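You operate a simulated robot arm through the tools that you are given. There is no shell and no other tool. Be economical: measure what you need, move in short steps, check, and stop when the job is done.

You are at the controls of a simulated robot arm. One attempt, no reset.

TASK
Put things in order on the worktop under the window. At the end: the jam jar stands where the purple bottle stood; the brown egg from the worktop under the window stands where the jam jar stood; the brown small potato stands on top of the yellow book (marked "BREAD"); the purple bottle stands where the brown small potato stood; whatever was shut is shut again. Leave all else as you found it, and nothing knocked over.
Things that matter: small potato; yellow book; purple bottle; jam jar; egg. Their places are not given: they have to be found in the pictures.

The check looks at the end state, three seconds after you hand in, the way a careful person would. Anything else that was tipped, shoved, dropped, spilled or broken makes it a failure.

THE ROBOT
A 7-joint arm with a two-finger parallel gripper, fixed in place. Base frame: the origin is at the foot of the arm, x ahead of it, y to its left, z up; the work surface is at about z = 0.91. Units: m, degrees, N and s.
With the tool pointing down near the work surface it reaches from about 0.24 to 0.68 m from the base axis. Its first joint turns from -66.0 to 66.0 degrees. Payload 2.4 kg.
Tool frame: the origin (TCP) lies between the finger pads and is the grasp point; the fingertips stand 0.03 m ahead of it; z points along the fingers, y is the line along which they close. The gripper opens to 0.094 m. The fingers are 0.028 m wide and 0.01 m thick; the gripper's body (0.05 by 0.096 m) begins 0.055 m behind the TCP.
Orientation is told as [roll, pitch, yaw] about the base's x, y, z axes, in that order, counted from this pose: with the fingers straight down and closing along the base's y, the tool's x points along the base's -x, its y along +y and its z along -z.

THE INTERFACE
- The arm moves only by the tool play_rows. Its argument "motion" is a list of rows, each a list of 3 entries, a list of its own where there are three numbers: the shift along the base's x, y, z in m, then the turn, a rotation vector about the base's x, y, z in degrees, then the finger opening in m, from 0 to 0.094. In form: [[[x, y, z], [ax, ay, az], fingers], ...]. A call has 1 to 10 rows; each row shifts and turns the commanded pose from where the row before left it. A row lasts 0.2 s, in which the tool goes at most 0.05 m and 8.6 degrees; a call with a longer step from one row to the next is refused whole, and so is a gripper value outside its range. Where a pose cannot be reached the arm comes as near as it can. A force on the tool above 40 N (or 10 N above the force at the start of the call, whichever is more), or a blocked arm, ends the call early, and 0.2 s more pass. Each finger travels about 0.153 m/s and halts on what it meets, pressing with about 45 N; the grip force reading is that of the motor and also rises with nothing between the fingers. The clock runs only during rows and for 0.2 s after the last one: add rows that do not move to give the fingers time. The reply holds the time, the measured pose of the TCP, the force on the tool along the base axes, the opening and the grip force, in the units named above and with some noise.
- Cameras (640 x 400 px; columns grow to the right, rows downward): "scene" is fixed at [0.0324, 0.4918, 1.4386]; the picture's right is [-0.57, -0.82, 0.00], its down [-0.50, 0.35, -0.79] and it looks along [0.65, -0.45, -0.61] (base axes); focal length 292 px, centre (320, 200). "wrist" rides on the gripper at [-0.037, 0, -0.058] in the tool frame; the picture's right is [0.00, -1.00, 0.00], its down [0.97, 0.00, -0.24] and it looks along [0.24, 0.00, 0.97] (tool axes); focal length 218 px, centre (320, 200).
- get_image(camera): a new picture of that camera. It takes no simulated time.
- pixel_to_xyz(camera, pixels): for up to 12 pixels [column, row] of the newest picture of that camera ("zoom" is the newest enlarged one), the place [x, y, z] in the base frame of the surface seen there, good to about 0.002 m, but the place of the scene camera against the robot may be out by one fixed shift of up to 0.025 m in any direction. It takes no simulated time.
- enlarge(camera, box): a new picture of the part [left, top, right, bottom] of that camera's present view, enlarged. It takes no simulated time.
- finish_job(): hands the job in; it is judged then, once.

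Keep the steps short. Do not move on a guess: measure, check each grasp and each placing, and mend mistakes. In all there are 80 turns and 46 pictures (those below and enlarged ones count). Leave the gripper open and the arm clear of the work at the hand-in unless told otherwise, and finish with a single line.

The tools are called after "Call:" by a JSON object that holds its "op" and its "data". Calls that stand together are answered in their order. play_rows: Moves the arm, as the interface text tells. Its arguments: {"type":"object","properties":{"motion":{"type":"array","items":{"type":"array"}}},"required":["motion"]} The other tools are called the same way: get_image (camera) takes a picture; pixel_to_xyz (camera, pixels) gives the place of the surface under pixels of a picture; enlarge (camera, box) takes an enlarged picture of a part of a camera's view; finish_job () hands the job in.

At the start:

```text
time: 0.0
ee_pos: [0.4348, 0.1164, 1.2446]
ee_rot: [0.0, -0.1, 0.1]
ft_force: [0.3, 0.5, -0.1]
finger_gap: 0.0939
grip_force: 0.0
```

scene: 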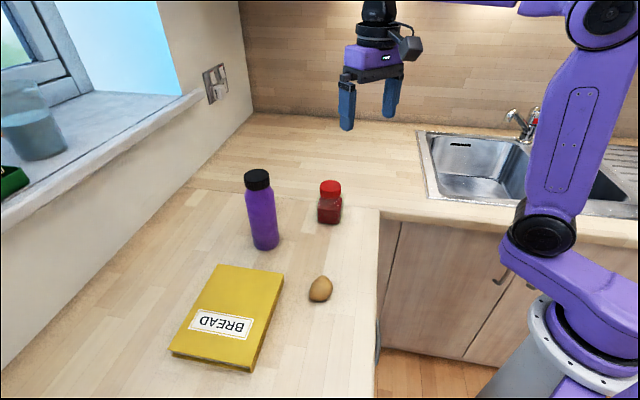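
wrist: 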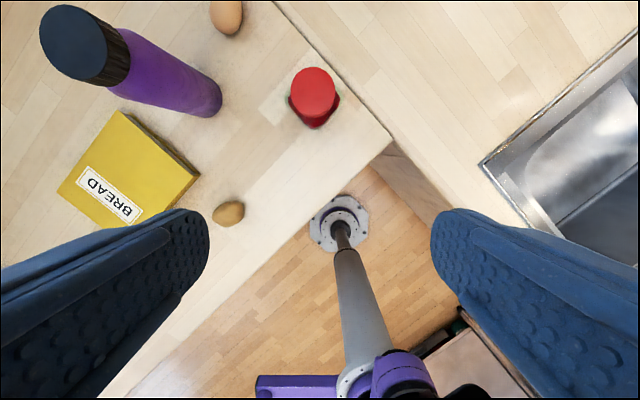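

The wrist view shows the bottle, jar at (313,97), egg at (226,17), potato at (228,213) and the book. I'll measure them in both views first.

Call:
{"op": "pixel_to_xyz", "data": {"camera": "wrist", "pixels": [[313, 90], [226, 15], [228, 213], [75, 45], [205, 100], [128, 113], [199, 178], [58, 190], [110, 195], [250, 170], [228, 203], [226, 30]]}}

Call:
{"op": "pixel_to_xyz", "data": {"camera": "scene", "pixels": [[330, 186], [320, 288], [257, 176], [265, 240], [216, 266], [283, 274], [172, 350], [250, 369], [330, 215], [228, 310], [310, 250], [262, 210]]}}

Call:
{"op": "enlarge", "data": {"camera": "scene", "box": [160, 140, 400, 380]}}

Call:
{"op": "enlarge", "data": {"camera": "wrist", "box": [20, 0, 380, 240]}}

```text
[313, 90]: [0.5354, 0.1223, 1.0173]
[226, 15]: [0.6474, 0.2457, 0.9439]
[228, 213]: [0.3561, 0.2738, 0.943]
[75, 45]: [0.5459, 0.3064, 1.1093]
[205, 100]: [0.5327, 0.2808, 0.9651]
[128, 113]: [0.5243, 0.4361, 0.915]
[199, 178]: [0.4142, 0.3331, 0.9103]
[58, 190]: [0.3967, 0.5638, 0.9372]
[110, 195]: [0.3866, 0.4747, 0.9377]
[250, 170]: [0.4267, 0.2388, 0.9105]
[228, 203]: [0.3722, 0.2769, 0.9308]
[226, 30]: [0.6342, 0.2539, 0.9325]
```

```text
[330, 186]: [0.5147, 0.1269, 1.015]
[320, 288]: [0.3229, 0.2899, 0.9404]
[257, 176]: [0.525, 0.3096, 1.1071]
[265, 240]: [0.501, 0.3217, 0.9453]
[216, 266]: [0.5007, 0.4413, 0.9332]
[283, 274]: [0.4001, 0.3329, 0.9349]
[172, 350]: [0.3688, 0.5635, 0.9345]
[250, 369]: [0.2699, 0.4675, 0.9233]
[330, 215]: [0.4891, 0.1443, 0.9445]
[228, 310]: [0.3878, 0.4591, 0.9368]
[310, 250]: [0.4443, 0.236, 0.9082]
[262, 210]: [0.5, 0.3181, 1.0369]
```

```text
1.67 times, centred on (280, 260) of scene
```

zoom: 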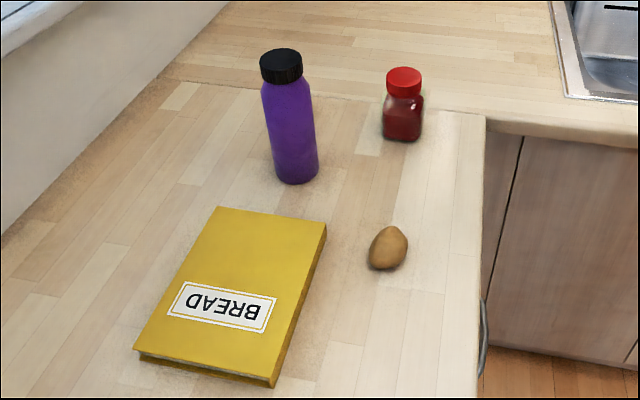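

```text
1.67 times, centred on (200, 120) of wrist
```

zoom: 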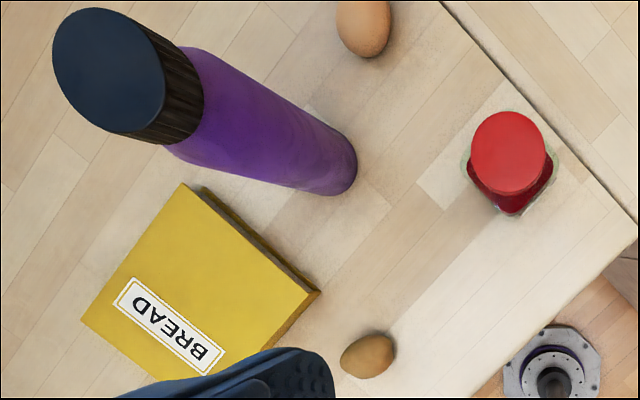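

Objects found; the egg at (0.647, 0.246) is near the reach limit. Potato goes first: I'll move to above it (about 0.35, 0.28) and look.

Call:
{"op": "play_rows", "data": {"motion": [[[-0.0095, 0.0182, -0.0165], [0, 0, 0], 0.094], [[-0.0095, 0.0182, -0.0165], [0, 0, 0], 0.094], [[-0.0095, 0.0182, -0.0165], [0, 0, 0], 0.094], [[-0.0095, 0.0182, -0.0165], [0, 0, 0], 0.094], [[-0.0095, 0.0182, -0.0165], [0, 0, 0], 0.094], [[-0.0095, 0.0182, -0.0165], [0, 0, 0], 0.094], [[-0.0095, 0.0182, -0.0165], [0, 0, 0], 0.094], [[-0.0095, 0.0182, -0.0165], [0, 0, 0], 0.094], [[-0.0095, 0.0182, -0.0165], [0, 0, 0], 0.094], [[0, 0, 0], [0, 0, 0], 0.094]]}}

Call:
{"op": "get_image", "data": {"camera": "wrist"}}

```text
time: 2.2
ee_pos: [0.3495, 0.2808, 1.0961]
ee_rot: [0.0, 0.1, 0.0]
ft_force: [0.4, -1.1, -0.2]
finger_gap: 0.0941
grip_force: 0.1
```

```text
41 pictures are left
```

wrist: 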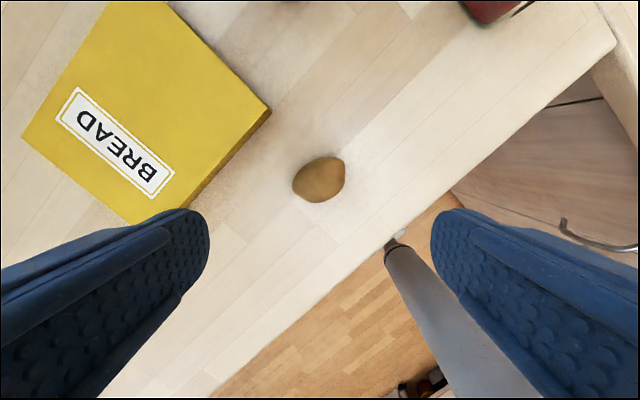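

Clear view of potato at (319,180) and the book top. I'll measure them.

Call:
{"op": "pixel_to_xyz", "data": {"camera": "wrist", "pixels": [[319, 180], [296, 188], [343, 170], [322, 160], [320, 200], [266, 108], [140, 218], [26, 137], [170, 8], [140, 110], [115, 145], [410, 230]]}}

```text
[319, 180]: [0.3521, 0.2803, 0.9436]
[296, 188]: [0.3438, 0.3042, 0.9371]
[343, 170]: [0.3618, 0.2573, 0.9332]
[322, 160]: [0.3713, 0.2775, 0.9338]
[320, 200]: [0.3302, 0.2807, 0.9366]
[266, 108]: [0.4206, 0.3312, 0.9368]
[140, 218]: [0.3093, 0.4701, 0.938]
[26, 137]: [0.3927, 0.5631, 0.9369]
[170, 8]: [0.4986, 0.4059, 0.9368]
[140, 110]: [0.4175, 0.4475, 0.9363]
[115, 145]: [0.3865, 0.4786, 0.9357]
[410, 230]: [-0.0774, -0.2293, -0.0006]
```

Potato centre about (0.351, 0.281), 0.05 long, top at 0.944. I'll turn the tool about -69° so the fingers close across its short side.

Call:
{"op": "play_rows", "data": {"motion": [[[0, 0, 0], [0, 0, -8.5], 0.094], [[0, 0, 0], [0, 0, -8.5], 0.094], [[0, 0, 0], [0, 0, -8.5], 0.094], [[0, 0, 0], [0, 0, -8.5], 0.094], [[0, 0, 0], [0, 0, -8.5], 0.094], [[0, 0, 0], [0, 0, -8.5], 0.094], [[0, 0, 0], [0, 0, -8.5], 0.094], [[0, 0, 0], [0, 0, -8.5], 0.094], [[0.0015, 0, 0], [0, 0, 0], 0.094]]}}

Call:
{"op": "get_image", "data": {"camera": "wrist"}}

```text
time: 4.2
ee_pos: [0.3509, 0.2809, 1.0956]
ee_rot: [-0.1, 0.0, -68.1]
ft_force: [0.7, 0.3, -0.3]
finger_gap: 0.0941
grip_force: 0.1
```

```text
40 pictures are left
```

wrist: 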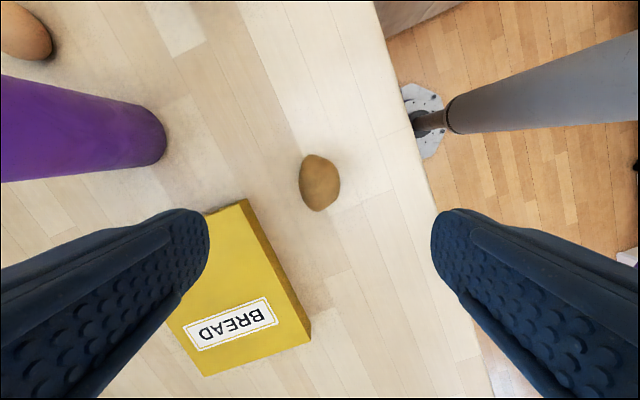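

Aligned across the potato. Descend to TCP z 0.946 with the opening 0.08 (book corner is 3 cm off the finger).

Call:
{"op": "play_rows", "data": {"motion": [[[0, 0, -0.03], [0, 0, 0], 0.08], [[0, 0, -0.03], [0, 0, 0], 0.08], [[0, 0, -0.03], [0, 0, 0], 0.08], [[0, 0, -0.03], [0, 0, 0], 0.08], [[0, 0, -0.02], [0, 0, 0], 0.08], [[0, 0, -0.01], [0, 0, 0], 0.08], [[0, 0, 0], [0, 0, 0], 0.08]]}}

Call:
{"op": "get_image", "data": {"camera": "wrist"}}

```text
time: 5.8
ee_pos: [0.3505, 0.2792, 0.9461]
ee_rot: [-0.1, 0.0, -68.1]
ft_force: [-0.9, 0.0, -0.1]
finger_gap: 0.0803
grip_force: 0.0
```

```text
39 pictures are left
```

wrist: 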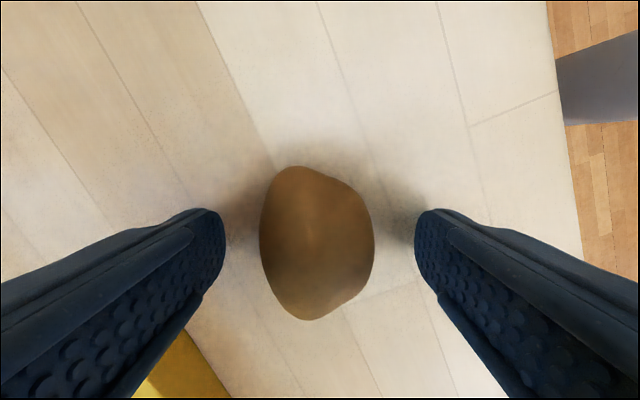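

Potato sits between the fingers at row ~243. Close.

Call:
{"op": "play_rows", "data": {"motion": [[[0, 0, 0], [0, 0, 0], 0.06], [[0, 0, 0], [0, 0, 0], 0.045], [[0, 0, 0], [0, 0, 0], 0.025], [[0, 0, 0], [0, 0, 0], 0.025], [[0, 0, 0], [0, 0, 0], 0.025]]}}

```text
time: 7.0
ee_pos: [0.3501, 0.28, 0.9462]
ee_rot: [0.0, -0.1, -67.9]
ft_force: [-0.5, 0.2, 0.3]
finger_gap: 0.0427
grip_force: 45.3
```

Gripped at 0.043. Lift and carry to the book centre (0.405, 0.4425).

Call:
{"op": "play_rows", "data": {"motion": [[[0, 0, 0.02], [0, 0, 0], 0.025], [[0, 0, 0.03], [0, 0, 0], 0.025], [[0, 0, 0.03], [0, 0, 0], 0.025], [[0.011, 0.0325, 0], [0, 0, 0], 0.025], [[0.011, 0.0325, 0], [0, 0, 0], 0.025], [[0.011, 0.0325, 0], [0, 0, 0], 0.025], [[0.011, 0.0325, 0], [0, 0, 0], 0.025], [[0.011, 0.0325, 0], [0, 0, 0], 0.025], [[0, 0, 0], [0, 0, 0], 0.025]]}}

Call:
{"op": "get_image", "data": {"camera": "wrist"}}

```text
time: 9.0
ee_pos: [0.405, 0.4398, 1.0264]
ee_rot: [0.0, 0.0, -67.9]
ft_force: [-0.3, -0.3, -0.5]
finger_gap: 0.025
grip_force: 0.1
```

```text
38 pictures are left
```

wrist: 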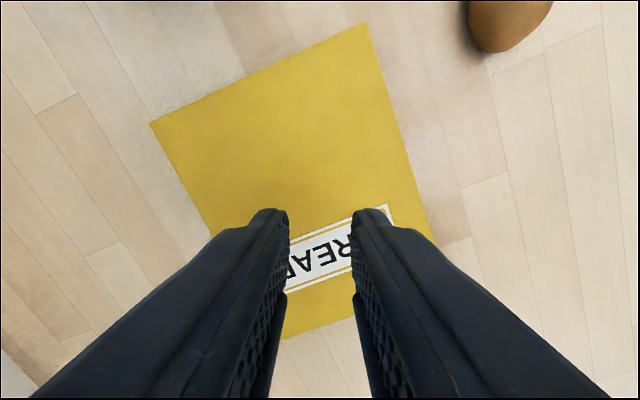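

The potato slipped out (gap 0.025). It's at (510,20). Look and measure.

Call:
{"op": "play_rows", "data": {"motion": [[[-0.011, -0.0325, 0.02], [0, 0, 0], 0.09], [[-0.011, -0.0325, 0.02], [0, 0, 0], 0.09], [[-0.011, -0.0325, 0.02], [0, 0, 0], 0.09], [[-0.011, -0.0325, 0.0], [0, 0, 0], 0.09], [[-0.011, -0.0325, 0], [0, 0, 0], 0.09], [[0, 0, 0], [0, 0, 0], 0.09]]}}

Call:
{"op": "get_image", "data": {"camera": "wrist"}}

```text
time: 10.4
ee_pos: [0.3502, 0.2805, 1.0858]
ee_rot: [0.0, 0.0, -68.1]
ft_force: [0.5, 0.0, 0.3]
finger_gap: 0.0898
grip_force: 0.0
```

```text
37 pictures are left
```

wrist: 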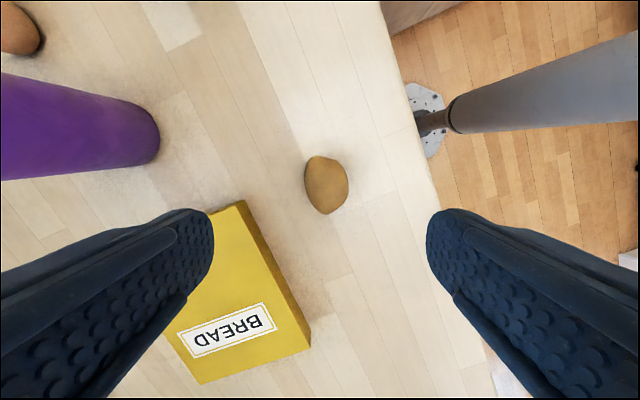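

Call:
{"op": "pixel_to_xyz", "data": {"camera": "wrist", "pixels": [[327, 185], [307, 185], [346, 187], [320, 159], [329, 212], [331, 172], [335, 195], [318, 195], [290, 200]]}}

Call:
{"op": "enlarge", "data": {"camera": "wrist", "box": [277, 145, 377, 225]}}

```text
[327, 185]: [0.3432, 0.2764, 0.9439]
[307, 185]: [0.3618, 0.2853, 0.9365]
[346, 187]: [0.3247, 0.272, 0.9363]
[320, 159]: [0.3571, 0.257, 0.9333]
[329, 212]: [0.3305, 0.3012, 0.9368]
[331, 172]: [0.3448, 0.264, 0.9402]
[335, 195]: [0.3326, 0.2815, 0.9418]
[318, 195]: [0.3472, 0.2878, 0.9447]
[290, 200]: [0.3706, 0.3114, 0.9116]
```

```text
5.00 times, centred on (327, 185) of wrist
```

zoom: 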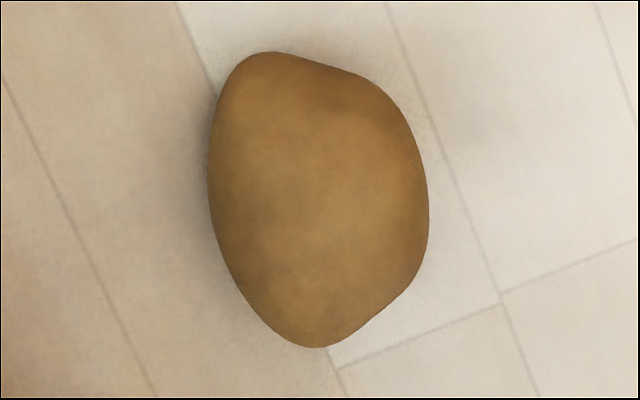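

It is now at about (0.343, 0.278), same orientation. I'll re-grip lower (TCP 0.942) and lift slowly, checking.

Call:
{"op": "play_rows", "data": {"motion": [[[-0.007, -0.002, -0.03], [0, 0, 0], 0.08], [[0, 0, -0.04], [0, 0, 0], 0.08], [[0, 0, -0.04], [0, 0, 0], 0.08], [[0, 0, -0.025], [0, 0, 0], 0.08], [[0, 0, -0.0085], [0, 0, 0], 0.08], [[0, 0, 0], [0, 0, 0], 0.06], [[0, 0, 0], [0, 0, 0], 0.05], [[0, 0, 0], [0, 0, 0], 0.03], [[0, 0, 0], [0, 0, 0], 0.02], [[0, 0, 0], [0, 0, 0], 0.02]]}}

Call:
{"op": "get_image", "data": {"camera": "wrist"}}

Call:
{"op": "enlarge", "data": {"camera": "scene", "box": [260, 230, 380, 330]}}

```text
time: 12.6
ee_pos: [0.345, 0.2779, 0.9434]
ee_rot: [0.0, 0.0, -68.0]
ft_force: [0.4, -0.3, -0.5]
finger_gap: 0.043
grip_force: 45.0
```

```text
35 pictures are left
```

wrist: 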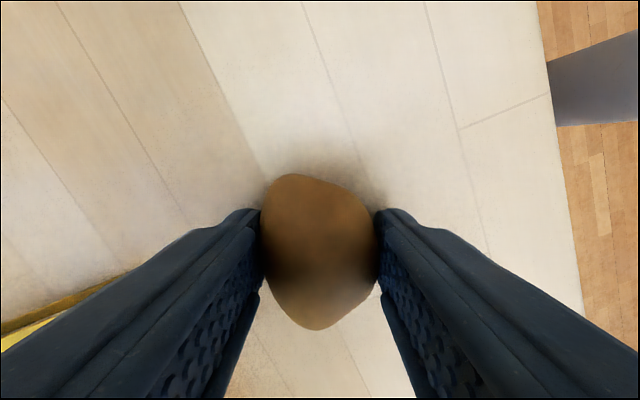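

```text
4.00 times, centred on (320, 280) of scene
```

zoom: 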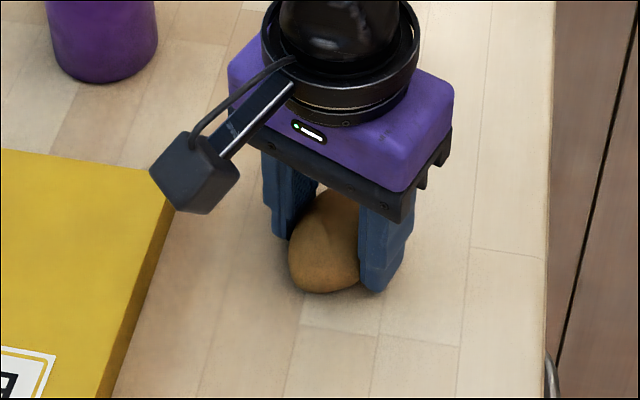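

Grip looks good (gap 0.043). Slow lift and check.

Call:
{"op": "play_rows", "data": {"motion": [[[0, 0, 0.003], [0, 0, 0], 0.0], [[0, 0, 0.005], [0, 0, 0], 0.0], [[0, 0, 0.006], [0, 0, 0], 0.0], [[0, 0, 0.006], [0, 0, 0], 0.0], [[0, 0, 0], [0, 0, 0], 0.0]]}}

```text
time: 13.8
ee_pos: [0.3437, 0.2774, 0.9626]
ee_rot: [0.0, 0.1, -68.1]
ft_force: [-0.3, 1.3, -0.4]
finger_gap: 0.0427
grip_force: 45.3
```

Still 0.0427. Lift a bit more, with gentle steps, and check.

Call:
{"op": "play_rows", "data": {"motion": [[[0, 0, 0.006], [0, 0, 0], 0.0], [[0, 0, 0.008], [0, 0, 0], 0.0], [[0, 0, 0.008], [0, 0, 0], 0.0], [[0, 0, 0.006], [0, 0, 0], 0.0], [[0, 0, 0], [0, 0, 0], 0.0]]}}

Call:
{"op": "enlarge", "data": {"camera": "scene", "box": [260, 220, 380, 320]}}

```text
time: 15.0
ee_pos: [0.3424, 0.278, 0.9911]
ee_rot: [0.0, -0.1, -68.0]
ft_force: [0.0, -0.6, -0.4]
finger_gap: 0.0426
grip_force: 44.6
```

```text
4.00 times, centred on (320, 270) of scene
```

zoom: 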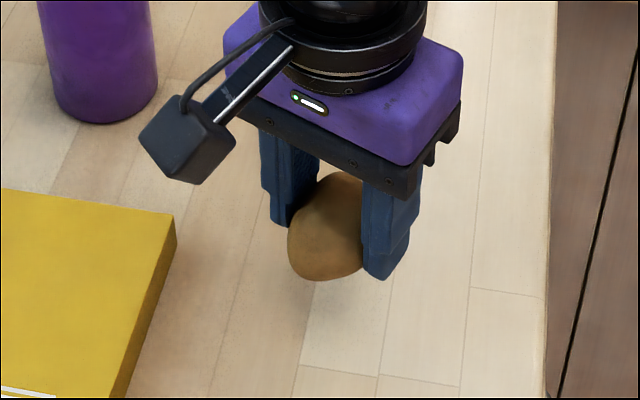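

Held clear of the worktop. Carry gently to the book centre.

Call:
{"op": "play_rows", "data": {"motion": [[[0, 0, 0.012], [0, 0, 0], 0.0], [[0.007, 0.018, 0], [0, 0, 0], 0.0], [[0.007, 0.018, 0], [0, 0, 0], 0.0], [[0.007, 0.018, 0], [0, 0, 0], 0.0], [[0.007, 0.018, 0], [0, 0, 0], 0.0], [[0.007, 0.018, 0], [0, 0, 0], 0.0], [[0.007, 0.018, 0], [0, 0, 0], 0.0], [[0.007, 0.018, 0], [0, 0, 0], 0.0], [[0.007, 0.018, 0], [0, 0, 0], 0.0], [[0.006, 0.018, 0], [0, 0, 0], 0.0]]}}

Call:
{"op": "play_rows", "data": {"motion": [[[0, 0, -0.01], [0, 0, 0], 0.0], [[0, 0, -0.01], [0, 0, 0], 0.0], [[0, 0, -0.007], [0, 0, 0], 0.0], [[0, 0, 0], [0, 0, 0], 0.0]]}}

Call:
{"op": "get_image", "data": {"camera": "scene"}}

```text
time: 17.2
ee_pos: [0.4044, 0.4398, 1.0021]
ee_rot: [0.0, -0.1, -68.0]
ft_force: [-0.2, 0.4, -1.4]
finger_gap: 0.0427
grip_force: 44.9
```

```text
time: 18.2
ee_pos: [0.4048, 0.4394, 0.9747]
ee_rot: [0.0, 0.0, -68.0]
ft_force: [-0.6, -0.8, -0.1]
finger_gap: 0.0429
grip_force: 44.7
```

```text
32 pictures are left
```

scene: 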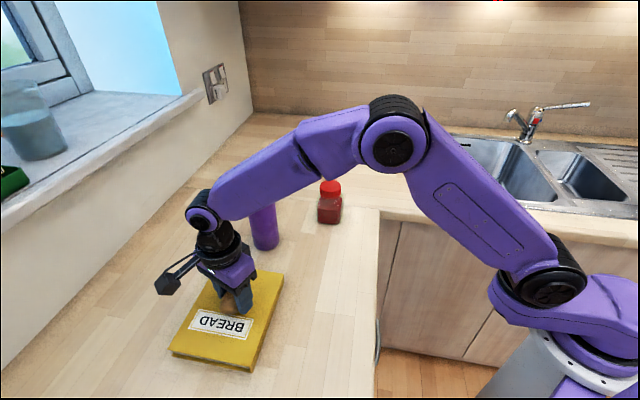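

Just above the book. Lower the last 4 mm and open slowly.

Call:
{"op": "play_rows", "data": {"motion": [[[0, 0, -0.003], [0, 0, 0], 0.0], [[0, 0, -0.0015], [0, 0, 0], 0.0], [[0, 0, 0], [0, 0, 0], 0.0], [[0, 0, 0], [0, 0, 0], 0.044], [[0, 0, 0], [0, 0, 0], 0.05], [[0, 0, 0], [0, 0, 0], 0.06], [[0, 0, 0], [0, 0, 0], 0.08], [[0, 0, 0], [0, 0, 0], 0.08]]}}

Call:
{"op": "get_image", "data": {"camera": "wrist"}}

```text
time: 20.0
ee_pos: [0.4036, 0.4399, 0.9706]
ee_rot: [-0.1, 0.0, -68.0]
ft_force: [-0.3, -0.3, -0.7]
finger_gap: 0.0802
grip_force: 0.1
```

```text
31 pictures are left
```

wrist: 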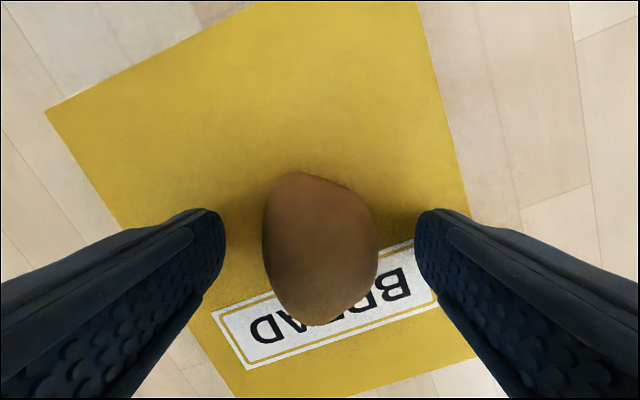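

Potato rests steadily on the book. Rise straight up, then go to above the bottle to measure it.

Call:
{"op": "play_rows", "data": {"motion": [[[0, 0, 0.03], [0, 0, 0], 0.09], [[0, 0, 0.045], [0, 0, 0], 0.09], [[0, 0, 0.045], [0, 0, 0], 0.09], [[0, 0, 0.045], [0, 0, 0], 0.09], [[0, 0, 0.045], [0, 0, 0], 0.09], [[0, 0, 0.045], [0, 0, 0], 0.09], [[0, 0, 0.03], [0, 0, 0], 0.09], [[0, 0, 0], [0, 0, 0], 0.09]]}}

Call:
{"op": "play_rows", "data": {"motion": [[[0.02, -0.02, 0], [0, 0, 0], 0.094], [[0.02, -0.02, 0], [0, 0, 0], 0.094], [[0.02, -0.02, 0], [0, 0, 0], 0.094], [[0.02, -0.02, 0], [0, 0, 0], 0.094], [[0.02, -0.02, 0], [0, 0, 0], 0.094], [[0.02, -0.02, 0], [0, 0, 0], 0.094], [[0.02, -0.013, 0], [0, 0, 0], 0.094], [[0, 0, 0], [0, 0, 0], 0.094]]}}

Call:
{"op": "get_image", "data": {"camera": "wrist"}}

```text
time: 21.8
ee_pos: [0.3977, 0.4361, 1.2475]
ee_rot: [-0.1, 0.0, -68.0]
ft_force: [0.7, 0.2, 0.2]
finger_gap: 0.0901
grip_force: 0.1
out of reach, approached as far as the arm can: row 7
```

```text
time: 23.6
ee_pos: [0.5069, 0.3048, 1.2467]
ee_rot: [0.0, 0.1, -68.0]
ft_force: [0.4, -0.1, 0.1]
finger_gap: 0.094
grip_force: 0.2
out of reach, approached as far as the arm can: row 4, 5, 6, 7
```

```text
30 pictures are left
```

wrist: 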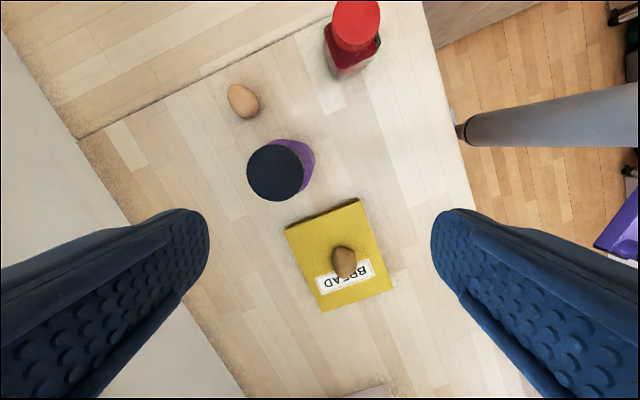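

Good overview. Measure the cap edges, egg and jar.

Call:
{"op": "pixel_to_xyz", "data": {"camera": "wrist", "pixels": [[275, 173], [249, 173], [301, 173], [275, 147], [275, 199], [311, 155], [242, 100], [230, 90], [256, 113], [356, 25], [336, 25], [378, 25]]}}

Call:
{"op": "enlarge", "data": {"camera": "wrist", "box": [200, 0, 400, 210]}}

```text
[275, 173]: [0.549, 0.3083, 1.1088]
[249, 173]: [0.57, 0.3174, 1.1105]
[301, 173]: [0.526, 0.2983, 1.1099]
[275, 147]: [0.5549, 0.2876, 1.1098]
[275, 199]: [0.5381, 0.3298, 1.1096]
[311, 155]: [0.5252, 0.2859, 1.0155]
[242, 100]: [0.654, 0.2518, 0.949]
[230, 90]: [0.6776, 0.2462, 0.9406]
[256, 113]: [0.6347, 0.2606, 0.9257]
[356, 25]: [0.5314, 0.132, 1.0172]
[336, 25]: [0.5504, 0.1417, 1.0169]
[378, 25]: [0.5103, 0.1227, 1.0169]
```

```text
1.90 times, centred on (300, 105) of wrist
```

zoom: 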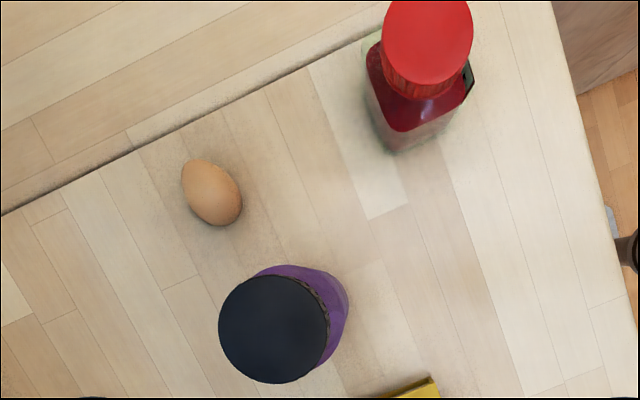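

Cap centre (0.548, 0.308), top 1.110, diameter 0.048. Come down to z about 1.167 (still clear of the cap) where reach is longer.

Call:
{"op": "play_rows", "data": {"motion": [[[0, 0, -0.02], [0, 0, 0], 0.094], [[0, 0, -0.02], [0, 0, 0], 0.094], [[0, 0, -0.02], [0, 0, 0], 0.094], [[0, 0, -0.015], [0, 0, 0], 0.094], [[0, 0, 0], [0, 0, 0], 0.094]]}}

```text
time: 24.8
ee_pos: [0.5051, 0.306, 1.1734]
ee_rot: [-0.1, 0.0, -68.0]
ft_force: [0.2, -0.1, -0.4]
finger_gap: 0.0939
grip_force: 0.0
```

Shift (0.043, 0.002) over the cap.

Call:
{"op": "play_rows", "data": {"motion": [[[0.015, 0.001, 0], [0, 0, 0], 0.094], [[0.015, 0.001, 0], [0, 0, 0], 0.094], [[0.013, 0, 0], [0, 0, 0], 0.094], [[0, 0, 0], [0, 0, 0], 0.094]]}}

Call:
{"op": "get_image", "data": {"camera": "wrist"}}

```text
time: 25.8
ee_pos: [0.5489, 0.307, 1.1716]
ee_rot: [0.0, 0.0, -68.0]
ft_force: [0.5, 0.5, 0.0]
finger_gap: 0.0941
grip_force: 0.0
```

```text
28 pictures are left
```

wrist: 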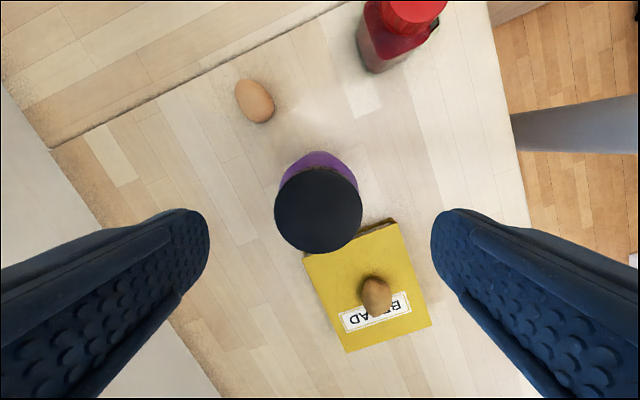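

Cap is centred between the fingers (col 318). Re-check the measurement (and the egg), then descend.

Call:
{"op": "pixel_to_xyz", "data": {"camera": "wrist", "pixels": [[318, 210], [278, 210], [359, 210], [318, 250], [318, 172], [318, 155], [255, 101], [240, 88], [270, 113], [240, 106], [270, 92]]}}

Call:
{"op": "play_rows", "data": {"motion": [[[0, 0, -0.025], [0, 0, 0], 0.094], [[0, 0, -0.025], [0, 0, 0], 0.094], [[0, 0, -0.025], [0, 0, 0], 0.094], [[0, 0, -0.02], [0, 0, 0], 0.094], [[0, 0, -0.011], [0, 0, 0], 0.094], [[0, 0, 0], [0, 0, 0], 0.094]]}}

```text
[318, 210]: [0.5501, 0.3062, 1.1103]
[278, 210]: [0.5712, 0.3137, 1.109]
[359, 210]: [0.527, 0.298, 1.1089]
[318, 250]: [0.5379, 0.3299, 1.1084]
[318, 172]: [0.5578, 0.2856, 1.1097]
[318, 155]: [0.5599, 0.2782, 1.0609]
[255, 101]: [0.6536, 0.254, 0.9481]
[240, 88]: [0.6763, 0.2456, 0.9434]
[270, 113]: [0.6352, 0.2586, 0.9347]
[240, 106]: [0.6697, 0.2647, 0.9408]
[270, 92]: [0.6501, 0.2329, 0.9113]
```

```text
time: 27.2
ee_pos: [0.5478, 0.3062, 1.0642]
ee_rot: [0.0, 0.0, -68.0]
ft_force: [0.2, -0.4, -0.5]
finger_gap: 0.0942
grip_force: 0.1
```

Cap centre confirmed (0.549, 0.307). Fingers are around the shoulder; close.

Call:
{"op": "play_rows", "data": {"motion": [[[0, 0, 0], [0, 0, 0], 0.075], [[0, 0, 0], [0, 0, 0], 0.062], [[0, 0, 0], [0, 0, 0], 0.05], [[0, 0, 0], [0, 0, 0], 0.02], [[0, 0, 0], [0, 0, 0], 0.0], [[0, 0, 0], [0, 0, 0], 0.0]]}}

Call:
{"op": "get_image", "data": {"camera": "scene"}}

```text
time: 28.6
ee_pos: [0.549, 0.3058, 1.0639]
ee_rot: [0.0, 0.0, -68.1]
ft_force: [0.5, -0.1, 0.0]
finger_gap: 0.063
grip_force: 44.7
```

```text
27 pictures are left
```

scene: 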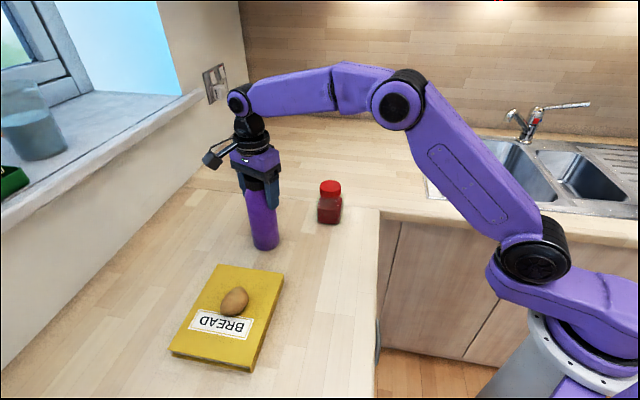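

Gripped (0.063), potato on the book is fine. Lift 6 cm gently and check.

Call:
{"op": "play_rows", "data": {"motion": [[[0, 0, 0.004], [0, 0, 0], 0.0], [[0, 0, 0.008], [0, 0, 0], 0.0], [[0, 0, 0.01], [0, 0, 0], 0.0], [[0, 0, 0.012], [0, 0, 0], 0.0], [[0, 0, 0.012], [0, 0, 0], 0.0], [[0, 0, 0.01], [0, 0, 0], 0.0], [[0, 0, 0.004], [0, 0, 0], 0.0], [[0, 0, 0], [0, 0, 0], 0.0]]}}

```text
time: 30.4
ee_pos: [0.5484, 0.3059, 1.1242]
ee_rot: [0.0, 0.0, -68.0]
ft_force: [1.2, -0.2, -1.4]
finger_gap: 0.0628
grip_force: 45.5
```

Still held. Carry by (-0.198, -0.025) toward the potato's old place.

Call:
{"op": "play_rows", "data": {"motion": [[[-0.01, -0.001, 0], [0, 0, 0], 0.0], [[-0.022, -0.003, 0], [0, 0, 0], 0.0], [[-0.024, -0.003, 0], [0, 0, 0], 0.0], [[-0.024, -0.003, 0], [0, 0, 0], 0.0], [[-0.024, -0.003, 0], [0, 0, 0], 0.0], [[-0.024, -0.003, 0], [0, 0, 0], 0.0], [[-0.024, -0.003, 0], [0, 0, 0], 0.0], [[-0.024, -0.003, 0], [0, 0, 0], 0.0], [[-0.016, -0.002, 0], [0, 0, 0], 0.0], [[-0.006, -0.001, 0], [0, 0, 0], 0.0]]}}

Call:
{"op": "play_rows", "data": {"motion": [[[0, 0, -0.01], [0, 0, 0], 0.0], [[0, 0, -0.015], [0, 0, 0], 0.0], [[0, 0, -0.015], [0, 0, 0], 0.0], [[0, 0, -0.01], [0, 0, 0], 0.0], [[0, 0, 0], [0, 0, 0], 0.0]]}}

Call:
{"op": "get_image", "data": {"camera": "scene"}}

```text
time: 32.6
ee_pos: [0.3488, 0.2815, 1.1256]
ee_rot: [0.0, 0.0, -68.1]
ft_force: [-0.2, 0.0, -0.8]
finger_gap: 0.0629
grip_force: 45.3
```

```text
time: 33.8
ee_pos: [0.3515, 0.2811, 1.0747]
ee_rot: [-0.1, 0.0, -68.0]
ft_force: [0.1, -0.3, -0.7]
finger_gap: 0.0626
grip_force: 44.8
```

```text
26 pictures are left
```

scene: 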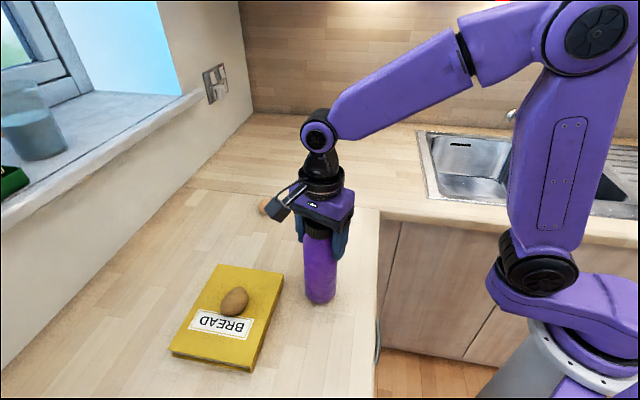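

Bottle hangs ~1 cm over its target (0.351, 0.281). Set it down slowly.

Call:
{"op": "play_rows", "data": {"motion": [[[0, 0, -0.005], [0, 0, 0], 0.0], [[0, 0, -0.003], [0, 0, 0], 0.0], [[0, 0, -0.002], [0, 0, 0], 0.0], [[0, 0, -0.001], [0, 0, 0], 0.0], [[0, 0, 0], [0, 0, 0], 0.0]]}}

```text
time: 35.0
ee_pos: [0.3511, 0.2817, 1.0658]
ee_rot: [0.3, 0.1, -68.0]
ft_force: [-2.0, -1.0, 23.2]
finger_gap: 0.0627
grip_force: 45.1
```

It's on the surface (23 N upward). Open gradually.

Call:
{"op": "play_rows", "data": {"motion": [[[0, 0, 0.001], [0, 0, 0], 0.0], [[0, 0, 0], [0, 0, 0], 0.062], [[0, 0, 0], [0, 0, 0], 0.066], [[0, 0, 0], [0, 0, 0], 0.075], [[0, 0, 0], [0, 0, 0], 0.094], [[0, 0, 0], [0, 0, 0], 0.094]]}}

Call:
{"op": "get_image", "data": {"camera": "wrist"}}

```text
time: 36.4
ee_pos: [0.3508, 0.2822, 1.0644]
ee_rot: [-0.1, 0.1, -68.0]
ft_force: [-0.1, -0.5, -0.3]
finger_gap: 0.0939
grip_force: 0.1
```

```text
25 pictures are left
```

wrist: 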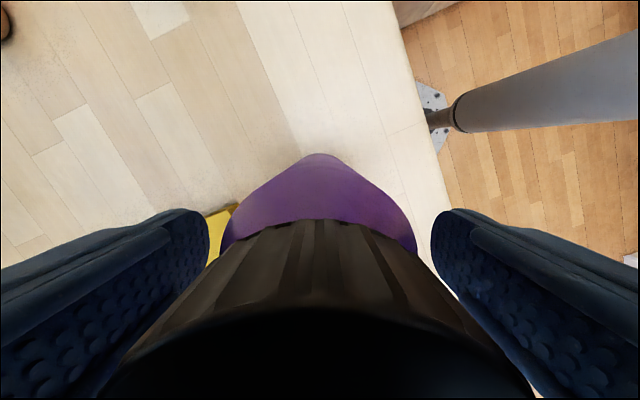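

Bottle stands free of the fingers. Rise, then move toward the jar for a view.

Call:
{"op": "play_rows", "data": {"motion": [[[0, 0, 0.015], [0, 0, 0], 0.094], [[0, 0, 0.03], [0, 0, 0], 0.094], [[0, 0, 0.04], [0, 0, 0], 0.094], [[0, 0, 0.04], [0, 0, 0], 0.094], [[0.02, -0.02, 0], [0, 0, 0], 0.094], [[0.03, -0.025, 0], [0, 0, 0], 0.094], [[0.03, -0.025, 0], [0, 0, 0], 0.094], [[0.03, -0.025, 0], [0, 0, 0], 0.094], [[0.025, -0.025, 0], [0, 0, 0], 0.094], [[0.02, -0.02, 0], [0, 0, 0], 0.094]]}}

Call:
{"op": "get_image", "data": {"camera": "wrist"}}

```text
time: 38.6
ee_pos: [0.5049, 0.141, 1.1908]
ee_rot: [0.1, 0.0, -68.0]
ft_force: [0.0, 0.2, 0.0]
finger_gap: 0.0938
grip_force: 0.1
```

```text
24 pictures are left
```

wrist: 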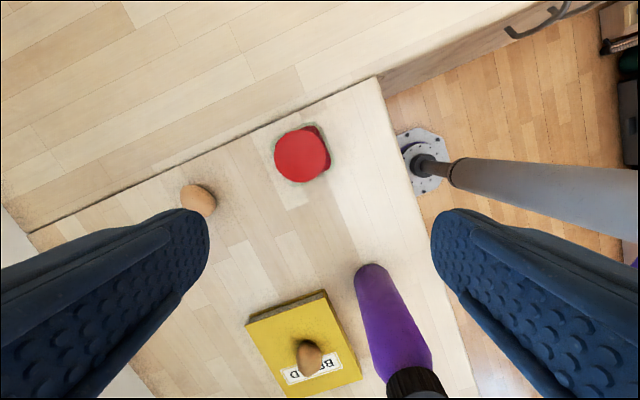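

Call:
{"op": "pixel_to_xyz", "data": {"camera": "wrist", "pixels": [[302, 154], [275, 155], [329, 155], [302, 127], [302, 181]]}}

Call:
{"op": "enlarge", "data": {"camera": "wrist", "box": [252, 110, 352, 200]}}

```text
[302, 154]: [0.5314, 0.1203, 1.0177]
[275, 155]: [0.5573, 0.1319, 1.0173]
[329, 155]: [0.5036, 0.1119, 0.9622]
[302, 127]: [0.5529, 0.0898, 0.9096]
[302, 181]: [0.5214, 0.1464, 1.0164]
```

```text
4.44 times, centred on (302, 155) of wrist
```

zoom: 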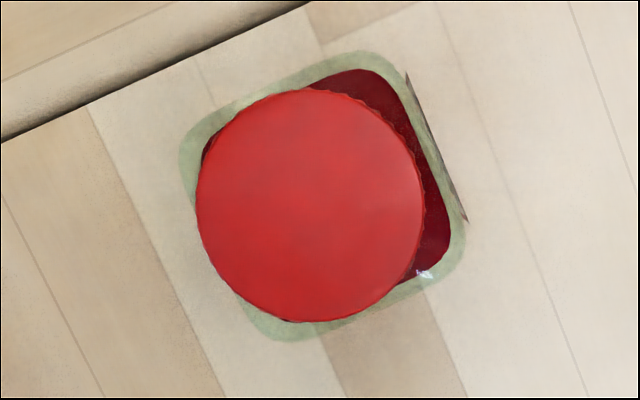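

The jar's square sides need about +24° of yaw (to -44°). Lid centre ≈ (0.533, 0.123). Align above it.

Call:
{"op": "play_rows", "data": {"motion": [[[0.007, -0.0045, 0], [0, 0, 8], 0.094], [[0.007, -0.0045, 0], [0, 0, 8], 0.094], [[0.007, -0.0045, 0], [0, 0, 8], 0.094], [[0.007, -0.0045, 0], [0, 0, 0], 0.094], [[0, 0, -0.04], [0, 0, 0], 0.094], [[0, 0, -0.04], [0, 0, 0], 0.094], [[0, 0, 0], [0, 0, 0], 0.094]]}}

Call:
{"op": "get_image", "data": {"camera": "wrist"}}

```text
time: 40.2
ee_pos: [0.5328, 0.1214, 1.1111]
ee_rot: [-0.1, 0.0, -44.0]
ft_force: [0.1, 0.4, 0.3]
finger_gap: 0.0939
grip_force: 0.1
```

```text
22 pictures are left
```

wrist: 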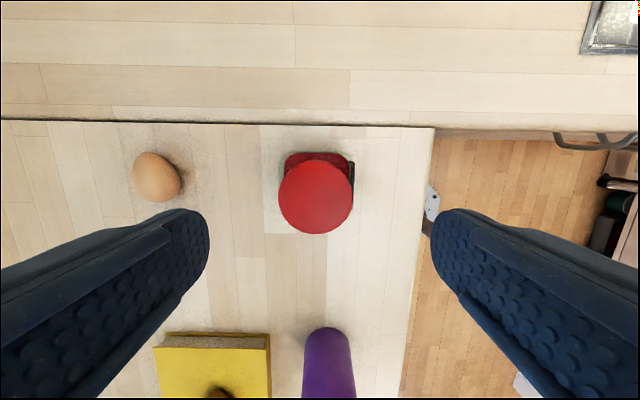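

Aligned; lid centre at (316,197). Measure lid and egg edges precisely.

Call:
{"op": "pixel_to_xyz", "data": {"camera": "wrist", "pixels": [[316, 197], [280, 197], [351, 197], [316, 162], [316, 232], [155, 177], [135, 163], [177, 190], [140, 190], [172, 163]]}}

```text
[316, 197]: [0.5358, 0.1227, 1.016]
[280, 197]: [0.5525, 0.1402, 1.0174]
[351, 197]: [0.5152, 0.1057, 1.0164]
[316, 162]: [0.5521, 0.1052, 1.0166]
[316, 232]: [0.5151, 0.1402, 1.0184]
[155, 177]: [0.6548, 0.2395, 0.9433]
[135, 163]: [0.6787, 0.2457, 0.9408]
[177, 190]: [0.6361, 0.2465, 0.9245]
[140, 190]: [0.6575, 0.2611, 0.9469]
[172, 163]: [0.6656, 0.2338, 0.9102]
```

Lid centre (0.534, 0.123). Descend to TCP z 0.970 around the body.

Call:
{"op": "play_rows", "data": {"motion": [[[0.001, 0.0015, -0.02], [0, 0, 0], 0.094], [[0, 0, -0.03], [0, 0, 0], 0.094], [[0, 0, -0.03], [0, 0, 0], 0.094], [[0, 0, -0.03], [0, 0, 0], 0.094], [[0, 0, -0.02], [0, 0, 0], 0.094], [[0, 0, -0.011], [0, 0, 0], 0.094], [[0, 0, 0], [0, 0, 0], 0.08], [[0, 0, 0], [0, 0, 0], 0.07], [[0, 0, 0], [0, 0, 0], 0.06], [[0, 0, 0], [0, 0, 0], 0.03]]}}

Call:
{"op": "play_rows", "data": {"motion": [[[0, 0, 0], [0, 0, 0], 0.0], [[0, 0, 0], [0, 0, 0], 0.0]]}}

Call:
{"op": "get_image", "data": {"camera": "scene"}}

```text
time: 42.4
ee_pos: [0.534, 0.1247, 0.9705]
ee_rot: [0.0, -0.1, -44.0]
ft_force: [0.2, -0.2, -0.1]
finger_gap: 0.0716
grip_force: 45.6
```

```text
time: 43.0
ee_pos: [0.5343, 0.1246, 0.9698]
ee_rot: [0.0, -0.1, -44.0]
ft_force: [0.2, 0.5, 0.6]
finger_gap: 0.0716
grip_force: 45.2
```

```text
21 pictures are left
```

scene: 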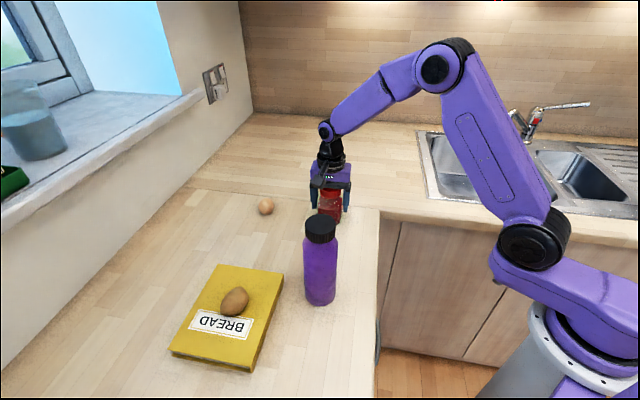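

Gripped (0.072). Lift slowly 5 cm, then check.

Call:
{"op": "play_rows", "data": {"motion": [[[0, 0, 0.004], [0, 0, 0], 0.0], [[0, 0, 0.008], [0, 0, 0], 0.0], [[0, 0, 0.012], [0, 0, 0], 0.0], [[0, 0, 0.014], [0, 0, 0], 0.0], [[0, 0, 0.014], [0, 0, 0], 0.0], [[0, 0, 0.008], [0, 0, 0], 0.0], [[0, 0, 0], [0, 0, 0], 0.0]]}}

Call:
{"op": "play_rows", "data": {"motion": [[[0.001, 0.01, 0], [0, 0, 0], 0.0], [[0.0015, 0.02, 0], [0, 0, 0], 0.0], [[0.0015, 0.02, 0], [0, 0, 0], 0.0], [[0.002, 0.022, 0], [0, 0, 0], 0.0], [[0.002, 0.022, 0], [0, 0, 0], 0.0], [[0.002, 0.022, 0], [0, 0, 0], 0.0], [[0.002, 0.022, 0], [0, 0, 0], 0.0], [[0.001, 0.02, 0], [0, 0, 0], 0.0], [[0.001, 0.016, 0], [0, 0, 0], 0.0], [[0.001, 0.008, 0], [0, 0, 0], 0.0]]}}

Call:
{"op": "get_image", "data": {"camera": "scene"}}

```text
time: 44.6
ee_pos: [0.5344, 0.1251, 1.03]
ee_rot: [0.0, 0.0, -44.0]
ft_force: [-0.2, 0.1, -4.9]
finger_gap: 0.0716
grip_force: 44.8
```

```text
time: 46.8
ee_pos: [0.5504, 0.3086, 1.0285]
ee_rot: [0.0, -0.1, -43.9]
ft_force: [0.3, 0.0, -4.0]
finger_gap: 0.0713
grip_force: 45.1
```

```text
20 pictures are left
```

scene: 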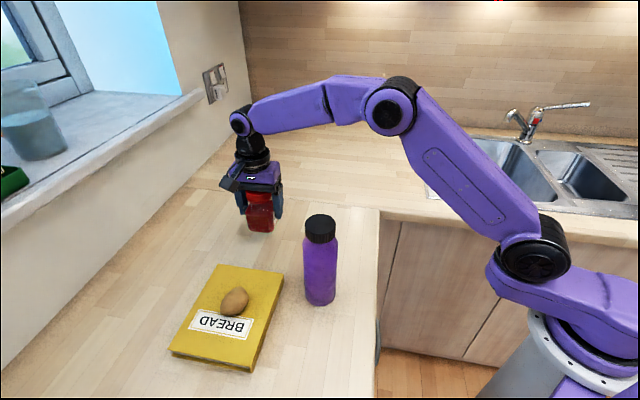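

Jar over the bottle's old spot (0.550, 0.308). Lower it.

Call:
{"op": "play_rows", "data": {"motion": [[[-0.001, -0.001, -0.012], [0, 0, 0], 0.0], [[0, 0, -0.015], [0, 0, 0], 0.0], [[0, 0, -0.015], [0, 0, 0], 0.0], [[0, 0, -0.008], [0, 0, 0], 0.0], [[0, 0, -0.004], [0, 0, 0], 0.0], [[0, 0, -0.003], [0, 0, 0], 0.0], [[0, 0, -0.001], [0, 0, 0], 0.0], [[0, 0, 0], [0, 0, 0], 0.0]]}}

```text
time: 48.6
ee_pos: [0.5476, 0.3061, 0.9698]
ee_rot: [-0.1, 0.1, -44.0]
ft_force: [0.3, 0.3, -3.7]
finger_gap: 0.0716
grip_force: 45.4
```

Weight still hanging (-3.7 N); nudge down 1.5 mm.

Call:
{"op": "play_rows", "data": {"motion": [[[0, 0, -0.001], [0, 0, 0], 0.0], [[0, 0, -0.0005], [0, 0, 0], 0.0], [[0, 0, 0], [0, 0, 0], 0.0]]}}

```text
time: 49.4
ee_pos: [0.5479, 0.3066, 0.9701]
ee_rot: [0.0, 0.0, -44.0]
ft_force: [-2.2, -2.1, 6.3]
finger_gap: 0.0718
grip_force: 45.3
```

Contact (+6 N). Open gradually.

Call:
{"op": "play_rows", "data": {"motion": [[[0, 0, 0], [0, 0, 0], 0.071], [[0, 0, 0], [0, 0, 0], 0.075], [[0, 0, 0], [0, 0, 0], 0.085], [[0, 0, 0], [0, 0, 0], 0.094], [[0, 0, 0], [0, 0, 0], 0.094]]}}

Call:
{"op": "get_image", "data": {"camera": "wrist"}}

```text
time: 50.6
ee_pos: [0.5473, 0.3059, 0.9701]
ee_rot: [0.1, 0.0, -44.0]
ft_force: [0.7, -1.0, 0.1]
finger_gap: 0.0941
grip_force: 0.0
```

```text
19 pictures are left
```

wrist: 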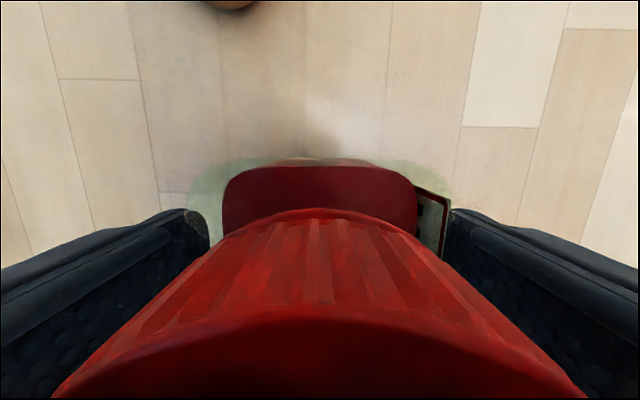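

Jar stands free. Rise, then turn to yaw ~+21° (tangential closing for the far egg) while moving towards it.

Call:
{"op": "play_rows", "data": {"motion": [[[0, 0, 0.02], [0, 0, 0], 0.094], [[0, 0, 0.035], [0, 0, 0], 0.094], [[0, 0, 0.04], [0, 0, 0], 0.094], [[0, 0, 0.04], [0, 0, 0], 0.094], [[0, 0, 0], [0, 0, 0], 0.094]]}}

Call:
{"op": "play_rows", "data": {"motion": [[[0.003, -0.01, 0], [0, 0, 8.1], 0.094], [[0.003, -0.01, 0], [0, 0, 8.1], 0.094], [[0.003, -0.01, 0], [0, 0, 8.1], 0.094], [[0.003, -0.01, 0], [0, 0, 8.1], 0.094], [[0.003, -0.01, 0], [0, 0, 8.1], 0.094], [[0.003, -0.01, 0], [0, 0, 8.1], 0.094], [[0.003, -0.01, 0], [0, 0, 8.1], 0.094], [[0.003, -0.01, 0], [0, 0, 8.1], 0.094], [[0, 0, 0], [0, 0, 0], 0.094]]}}

Call:
{"op": "get_image", "data": {"camera": "wrist"}}

```text
time: 51.8
ee_pos: [0.5481, 0.306, 1.1039]
ee_rot: [0.0, -0.1, -44.0]
ft_force: [0.3, 0.7, -0.4]
finger_gap: 0.0939
grip_force: 0.0
```

```text
time: 53.8
ee_pos: [0.5716, 0.2258, 1.1042]
ee_rot: [0.1, 0.0, 20.9]
ft_force: [0.1, 0.0, -0.4]
finger_gap: 0.0941
grip_force: 0.0
```

```text
18 pictures are left
```

wrist: 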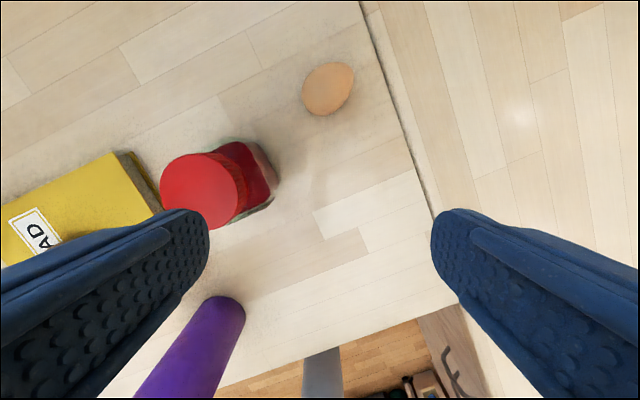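

Egg at (328,88). Measure its outline.

Call:
{"op": "pixel_to_xyz", "data": {"camera": "wrist", "pixels": [[328, 88], [306, 108], [350, 70], [308, 82], [348, 96], [328, 65], [320, 113], [336, 80], [200, 185], [320, 95]]}}

Call:
{"op": "enlarge", "data": {"camera": "wrist", "box": [278, 45, 378, 130]}}

```text
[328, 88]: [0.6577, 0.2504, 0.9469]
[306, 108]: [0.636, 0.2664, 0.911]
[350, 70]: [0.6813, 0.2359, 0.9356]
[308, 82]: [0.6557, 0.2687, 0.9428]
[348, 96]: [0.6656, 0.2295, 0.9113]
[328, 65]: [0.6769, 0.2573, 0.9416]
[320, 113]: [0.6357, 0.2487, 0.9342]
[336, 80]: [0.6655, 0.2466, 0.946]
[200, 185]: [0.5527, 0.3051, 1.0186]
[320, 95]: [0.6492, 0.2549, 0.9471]
```

```text
4.71 times, centred on (328, 88) of wrist
```

zoom: 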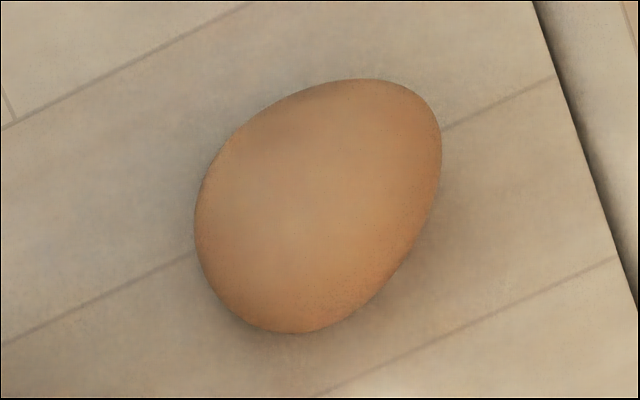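

Egg centre ≈ (0.658, 0.250), long axis at azimuth ≈ -31°, just out of vertical reach (r 0.70). I'll set yaw -31° (closing across the egg) and tilt 20° about the closing axis, fingers pointing outward, then look.

Call:
{"op": "play_rows", "data": {"motion": [[[0, 0, 0], [0, 0, -7.4], 0.094], [[0, 0, 0], [0, 0, -7.4], 0.094], [[0, 0, 0], [0, 0, -7.4], 0.094], [[0, 0, 0], [0, 0, -7.4], 0.094], [[0, 0, 0], [0, 0, -7.4], 0.094], [[0, 0, 0], [0, 0, -7.4], 0.094], [[0, 0, 0], [0, 0, -7.4], 0.094], [[0.012, 0.004, 0], [-3.43, -5.71, 0], 0.094], [[0.012, 0.004, 0], [-3.43, -5.71, 0], 0.094], [[0.012, 0.004, 0], [-3.43, -5.71, 0], 0.094]]}}

Call:
{"op": "get_image", "data": {"camera": "wrist"}}

```text
time: 56.0
ee_pos: [0.6079, 0.24, 1.1038]
ee_rot: [0.0, -20.1, -31.0]
ft_force: [0.2, -0.3, -0.1]
finger_gap: 0.094
grip_force: 0.1
```

```text
16 pictures are left
```

wrist: 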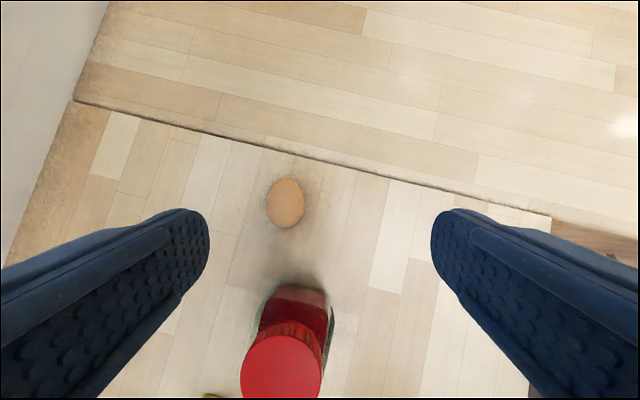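

Egg lies aligned along the picture's vertical at (286,203). Measure it from here.

Call:
{"op": "pixel_to_xyz", "data": {"camera": "wrist", "pixels": [[286, 203], [268, 205], [303, 205], [285, 180], [288, 226], [276, 203], [296, 203]]}}

Call:
{"op": "play_rows", "data": {"motion": [[[0.003, 0.007, -0.0185], [0, 0, 0], 0.094], [[0.005, 0.007, -0.0185], [0, 0, 0], 0.094], [[0.005, 0.007, -0.0185], [0, 0, 0], 0.094], [[0.0055, 0.008, -0.0185], [0, 0, 0], 0.094], [[0, 0, 0], [0, 0, 0], 0.094]]}}

Call:
{"op": "get_image", "data": {"camera": "wrist"}}

```text
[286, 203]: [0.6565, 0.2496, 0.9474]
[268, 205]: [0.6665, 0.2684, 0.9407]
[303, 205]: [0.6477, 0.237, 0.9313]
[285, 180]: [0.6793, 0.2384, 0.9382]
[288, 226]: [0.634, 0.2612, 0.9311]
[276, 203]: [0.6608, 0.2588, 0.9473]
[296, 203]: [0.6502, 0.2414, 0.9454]
```

```text
time: 57.2
ee_pos: [0.6273, 0.2673, 1.0306]
ee_rot: [0.0, -20.0, -31.0]
ft_force: [0.5, 0.5, -0.3]
finger_gap: 0.094
grip_force: 0.2
```

```text
15 pictures are left
```

wrist: 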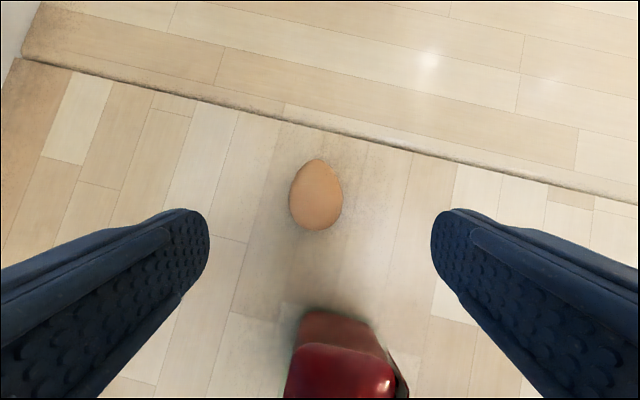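

Egg is centred laterally (col 316). Slide in along the tool axis to about (0.653, 0.253, 0.946).

Call:
{"op": "play_rows", "data": {"motion": [[[0.0062, -0.0034, -0.02], [0, 0, 0], 0.09], [[0.0062, -0.0034, -0.02], [0, 0, 0], 0.085], [[0.0062, -0.0034, -0.02], [0, 0, 0], 0.085], [[0.0047, -0.0026, -0.015], [0, 0, 0], 0.08], [[0.003, -0.0016, -0.0095], [0, 0, 0], 0.08], [[0, 0, 0], [0, 0, 0], 0.08]]}}

Call:
{"op": "get_image", "data": {"camera": "wrist"}}

```text
time: 58.5
ee_pos: [0.6542, 0.2594, 0.9555]
ee_rot: [1.2, -20.4, -31.3]
ft_force: [-2.4, 0.3, 10.1]
finger_gap: 0.08
grip_force: 0.0
stopped in row 6: the force on the tool passed its limit (the readings are from after the stop); the commanded pose is now the measured one
```

```text
14 pictures are left
```

wrist: 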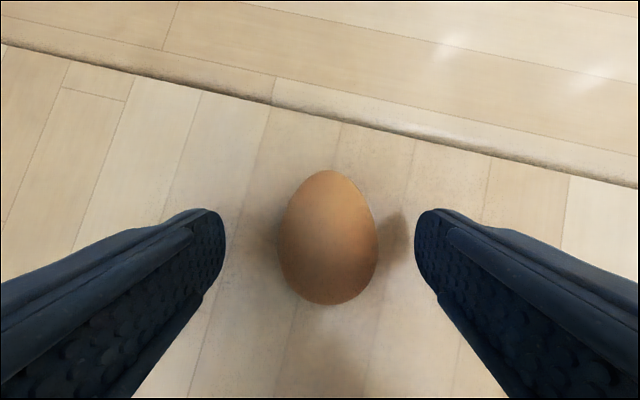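

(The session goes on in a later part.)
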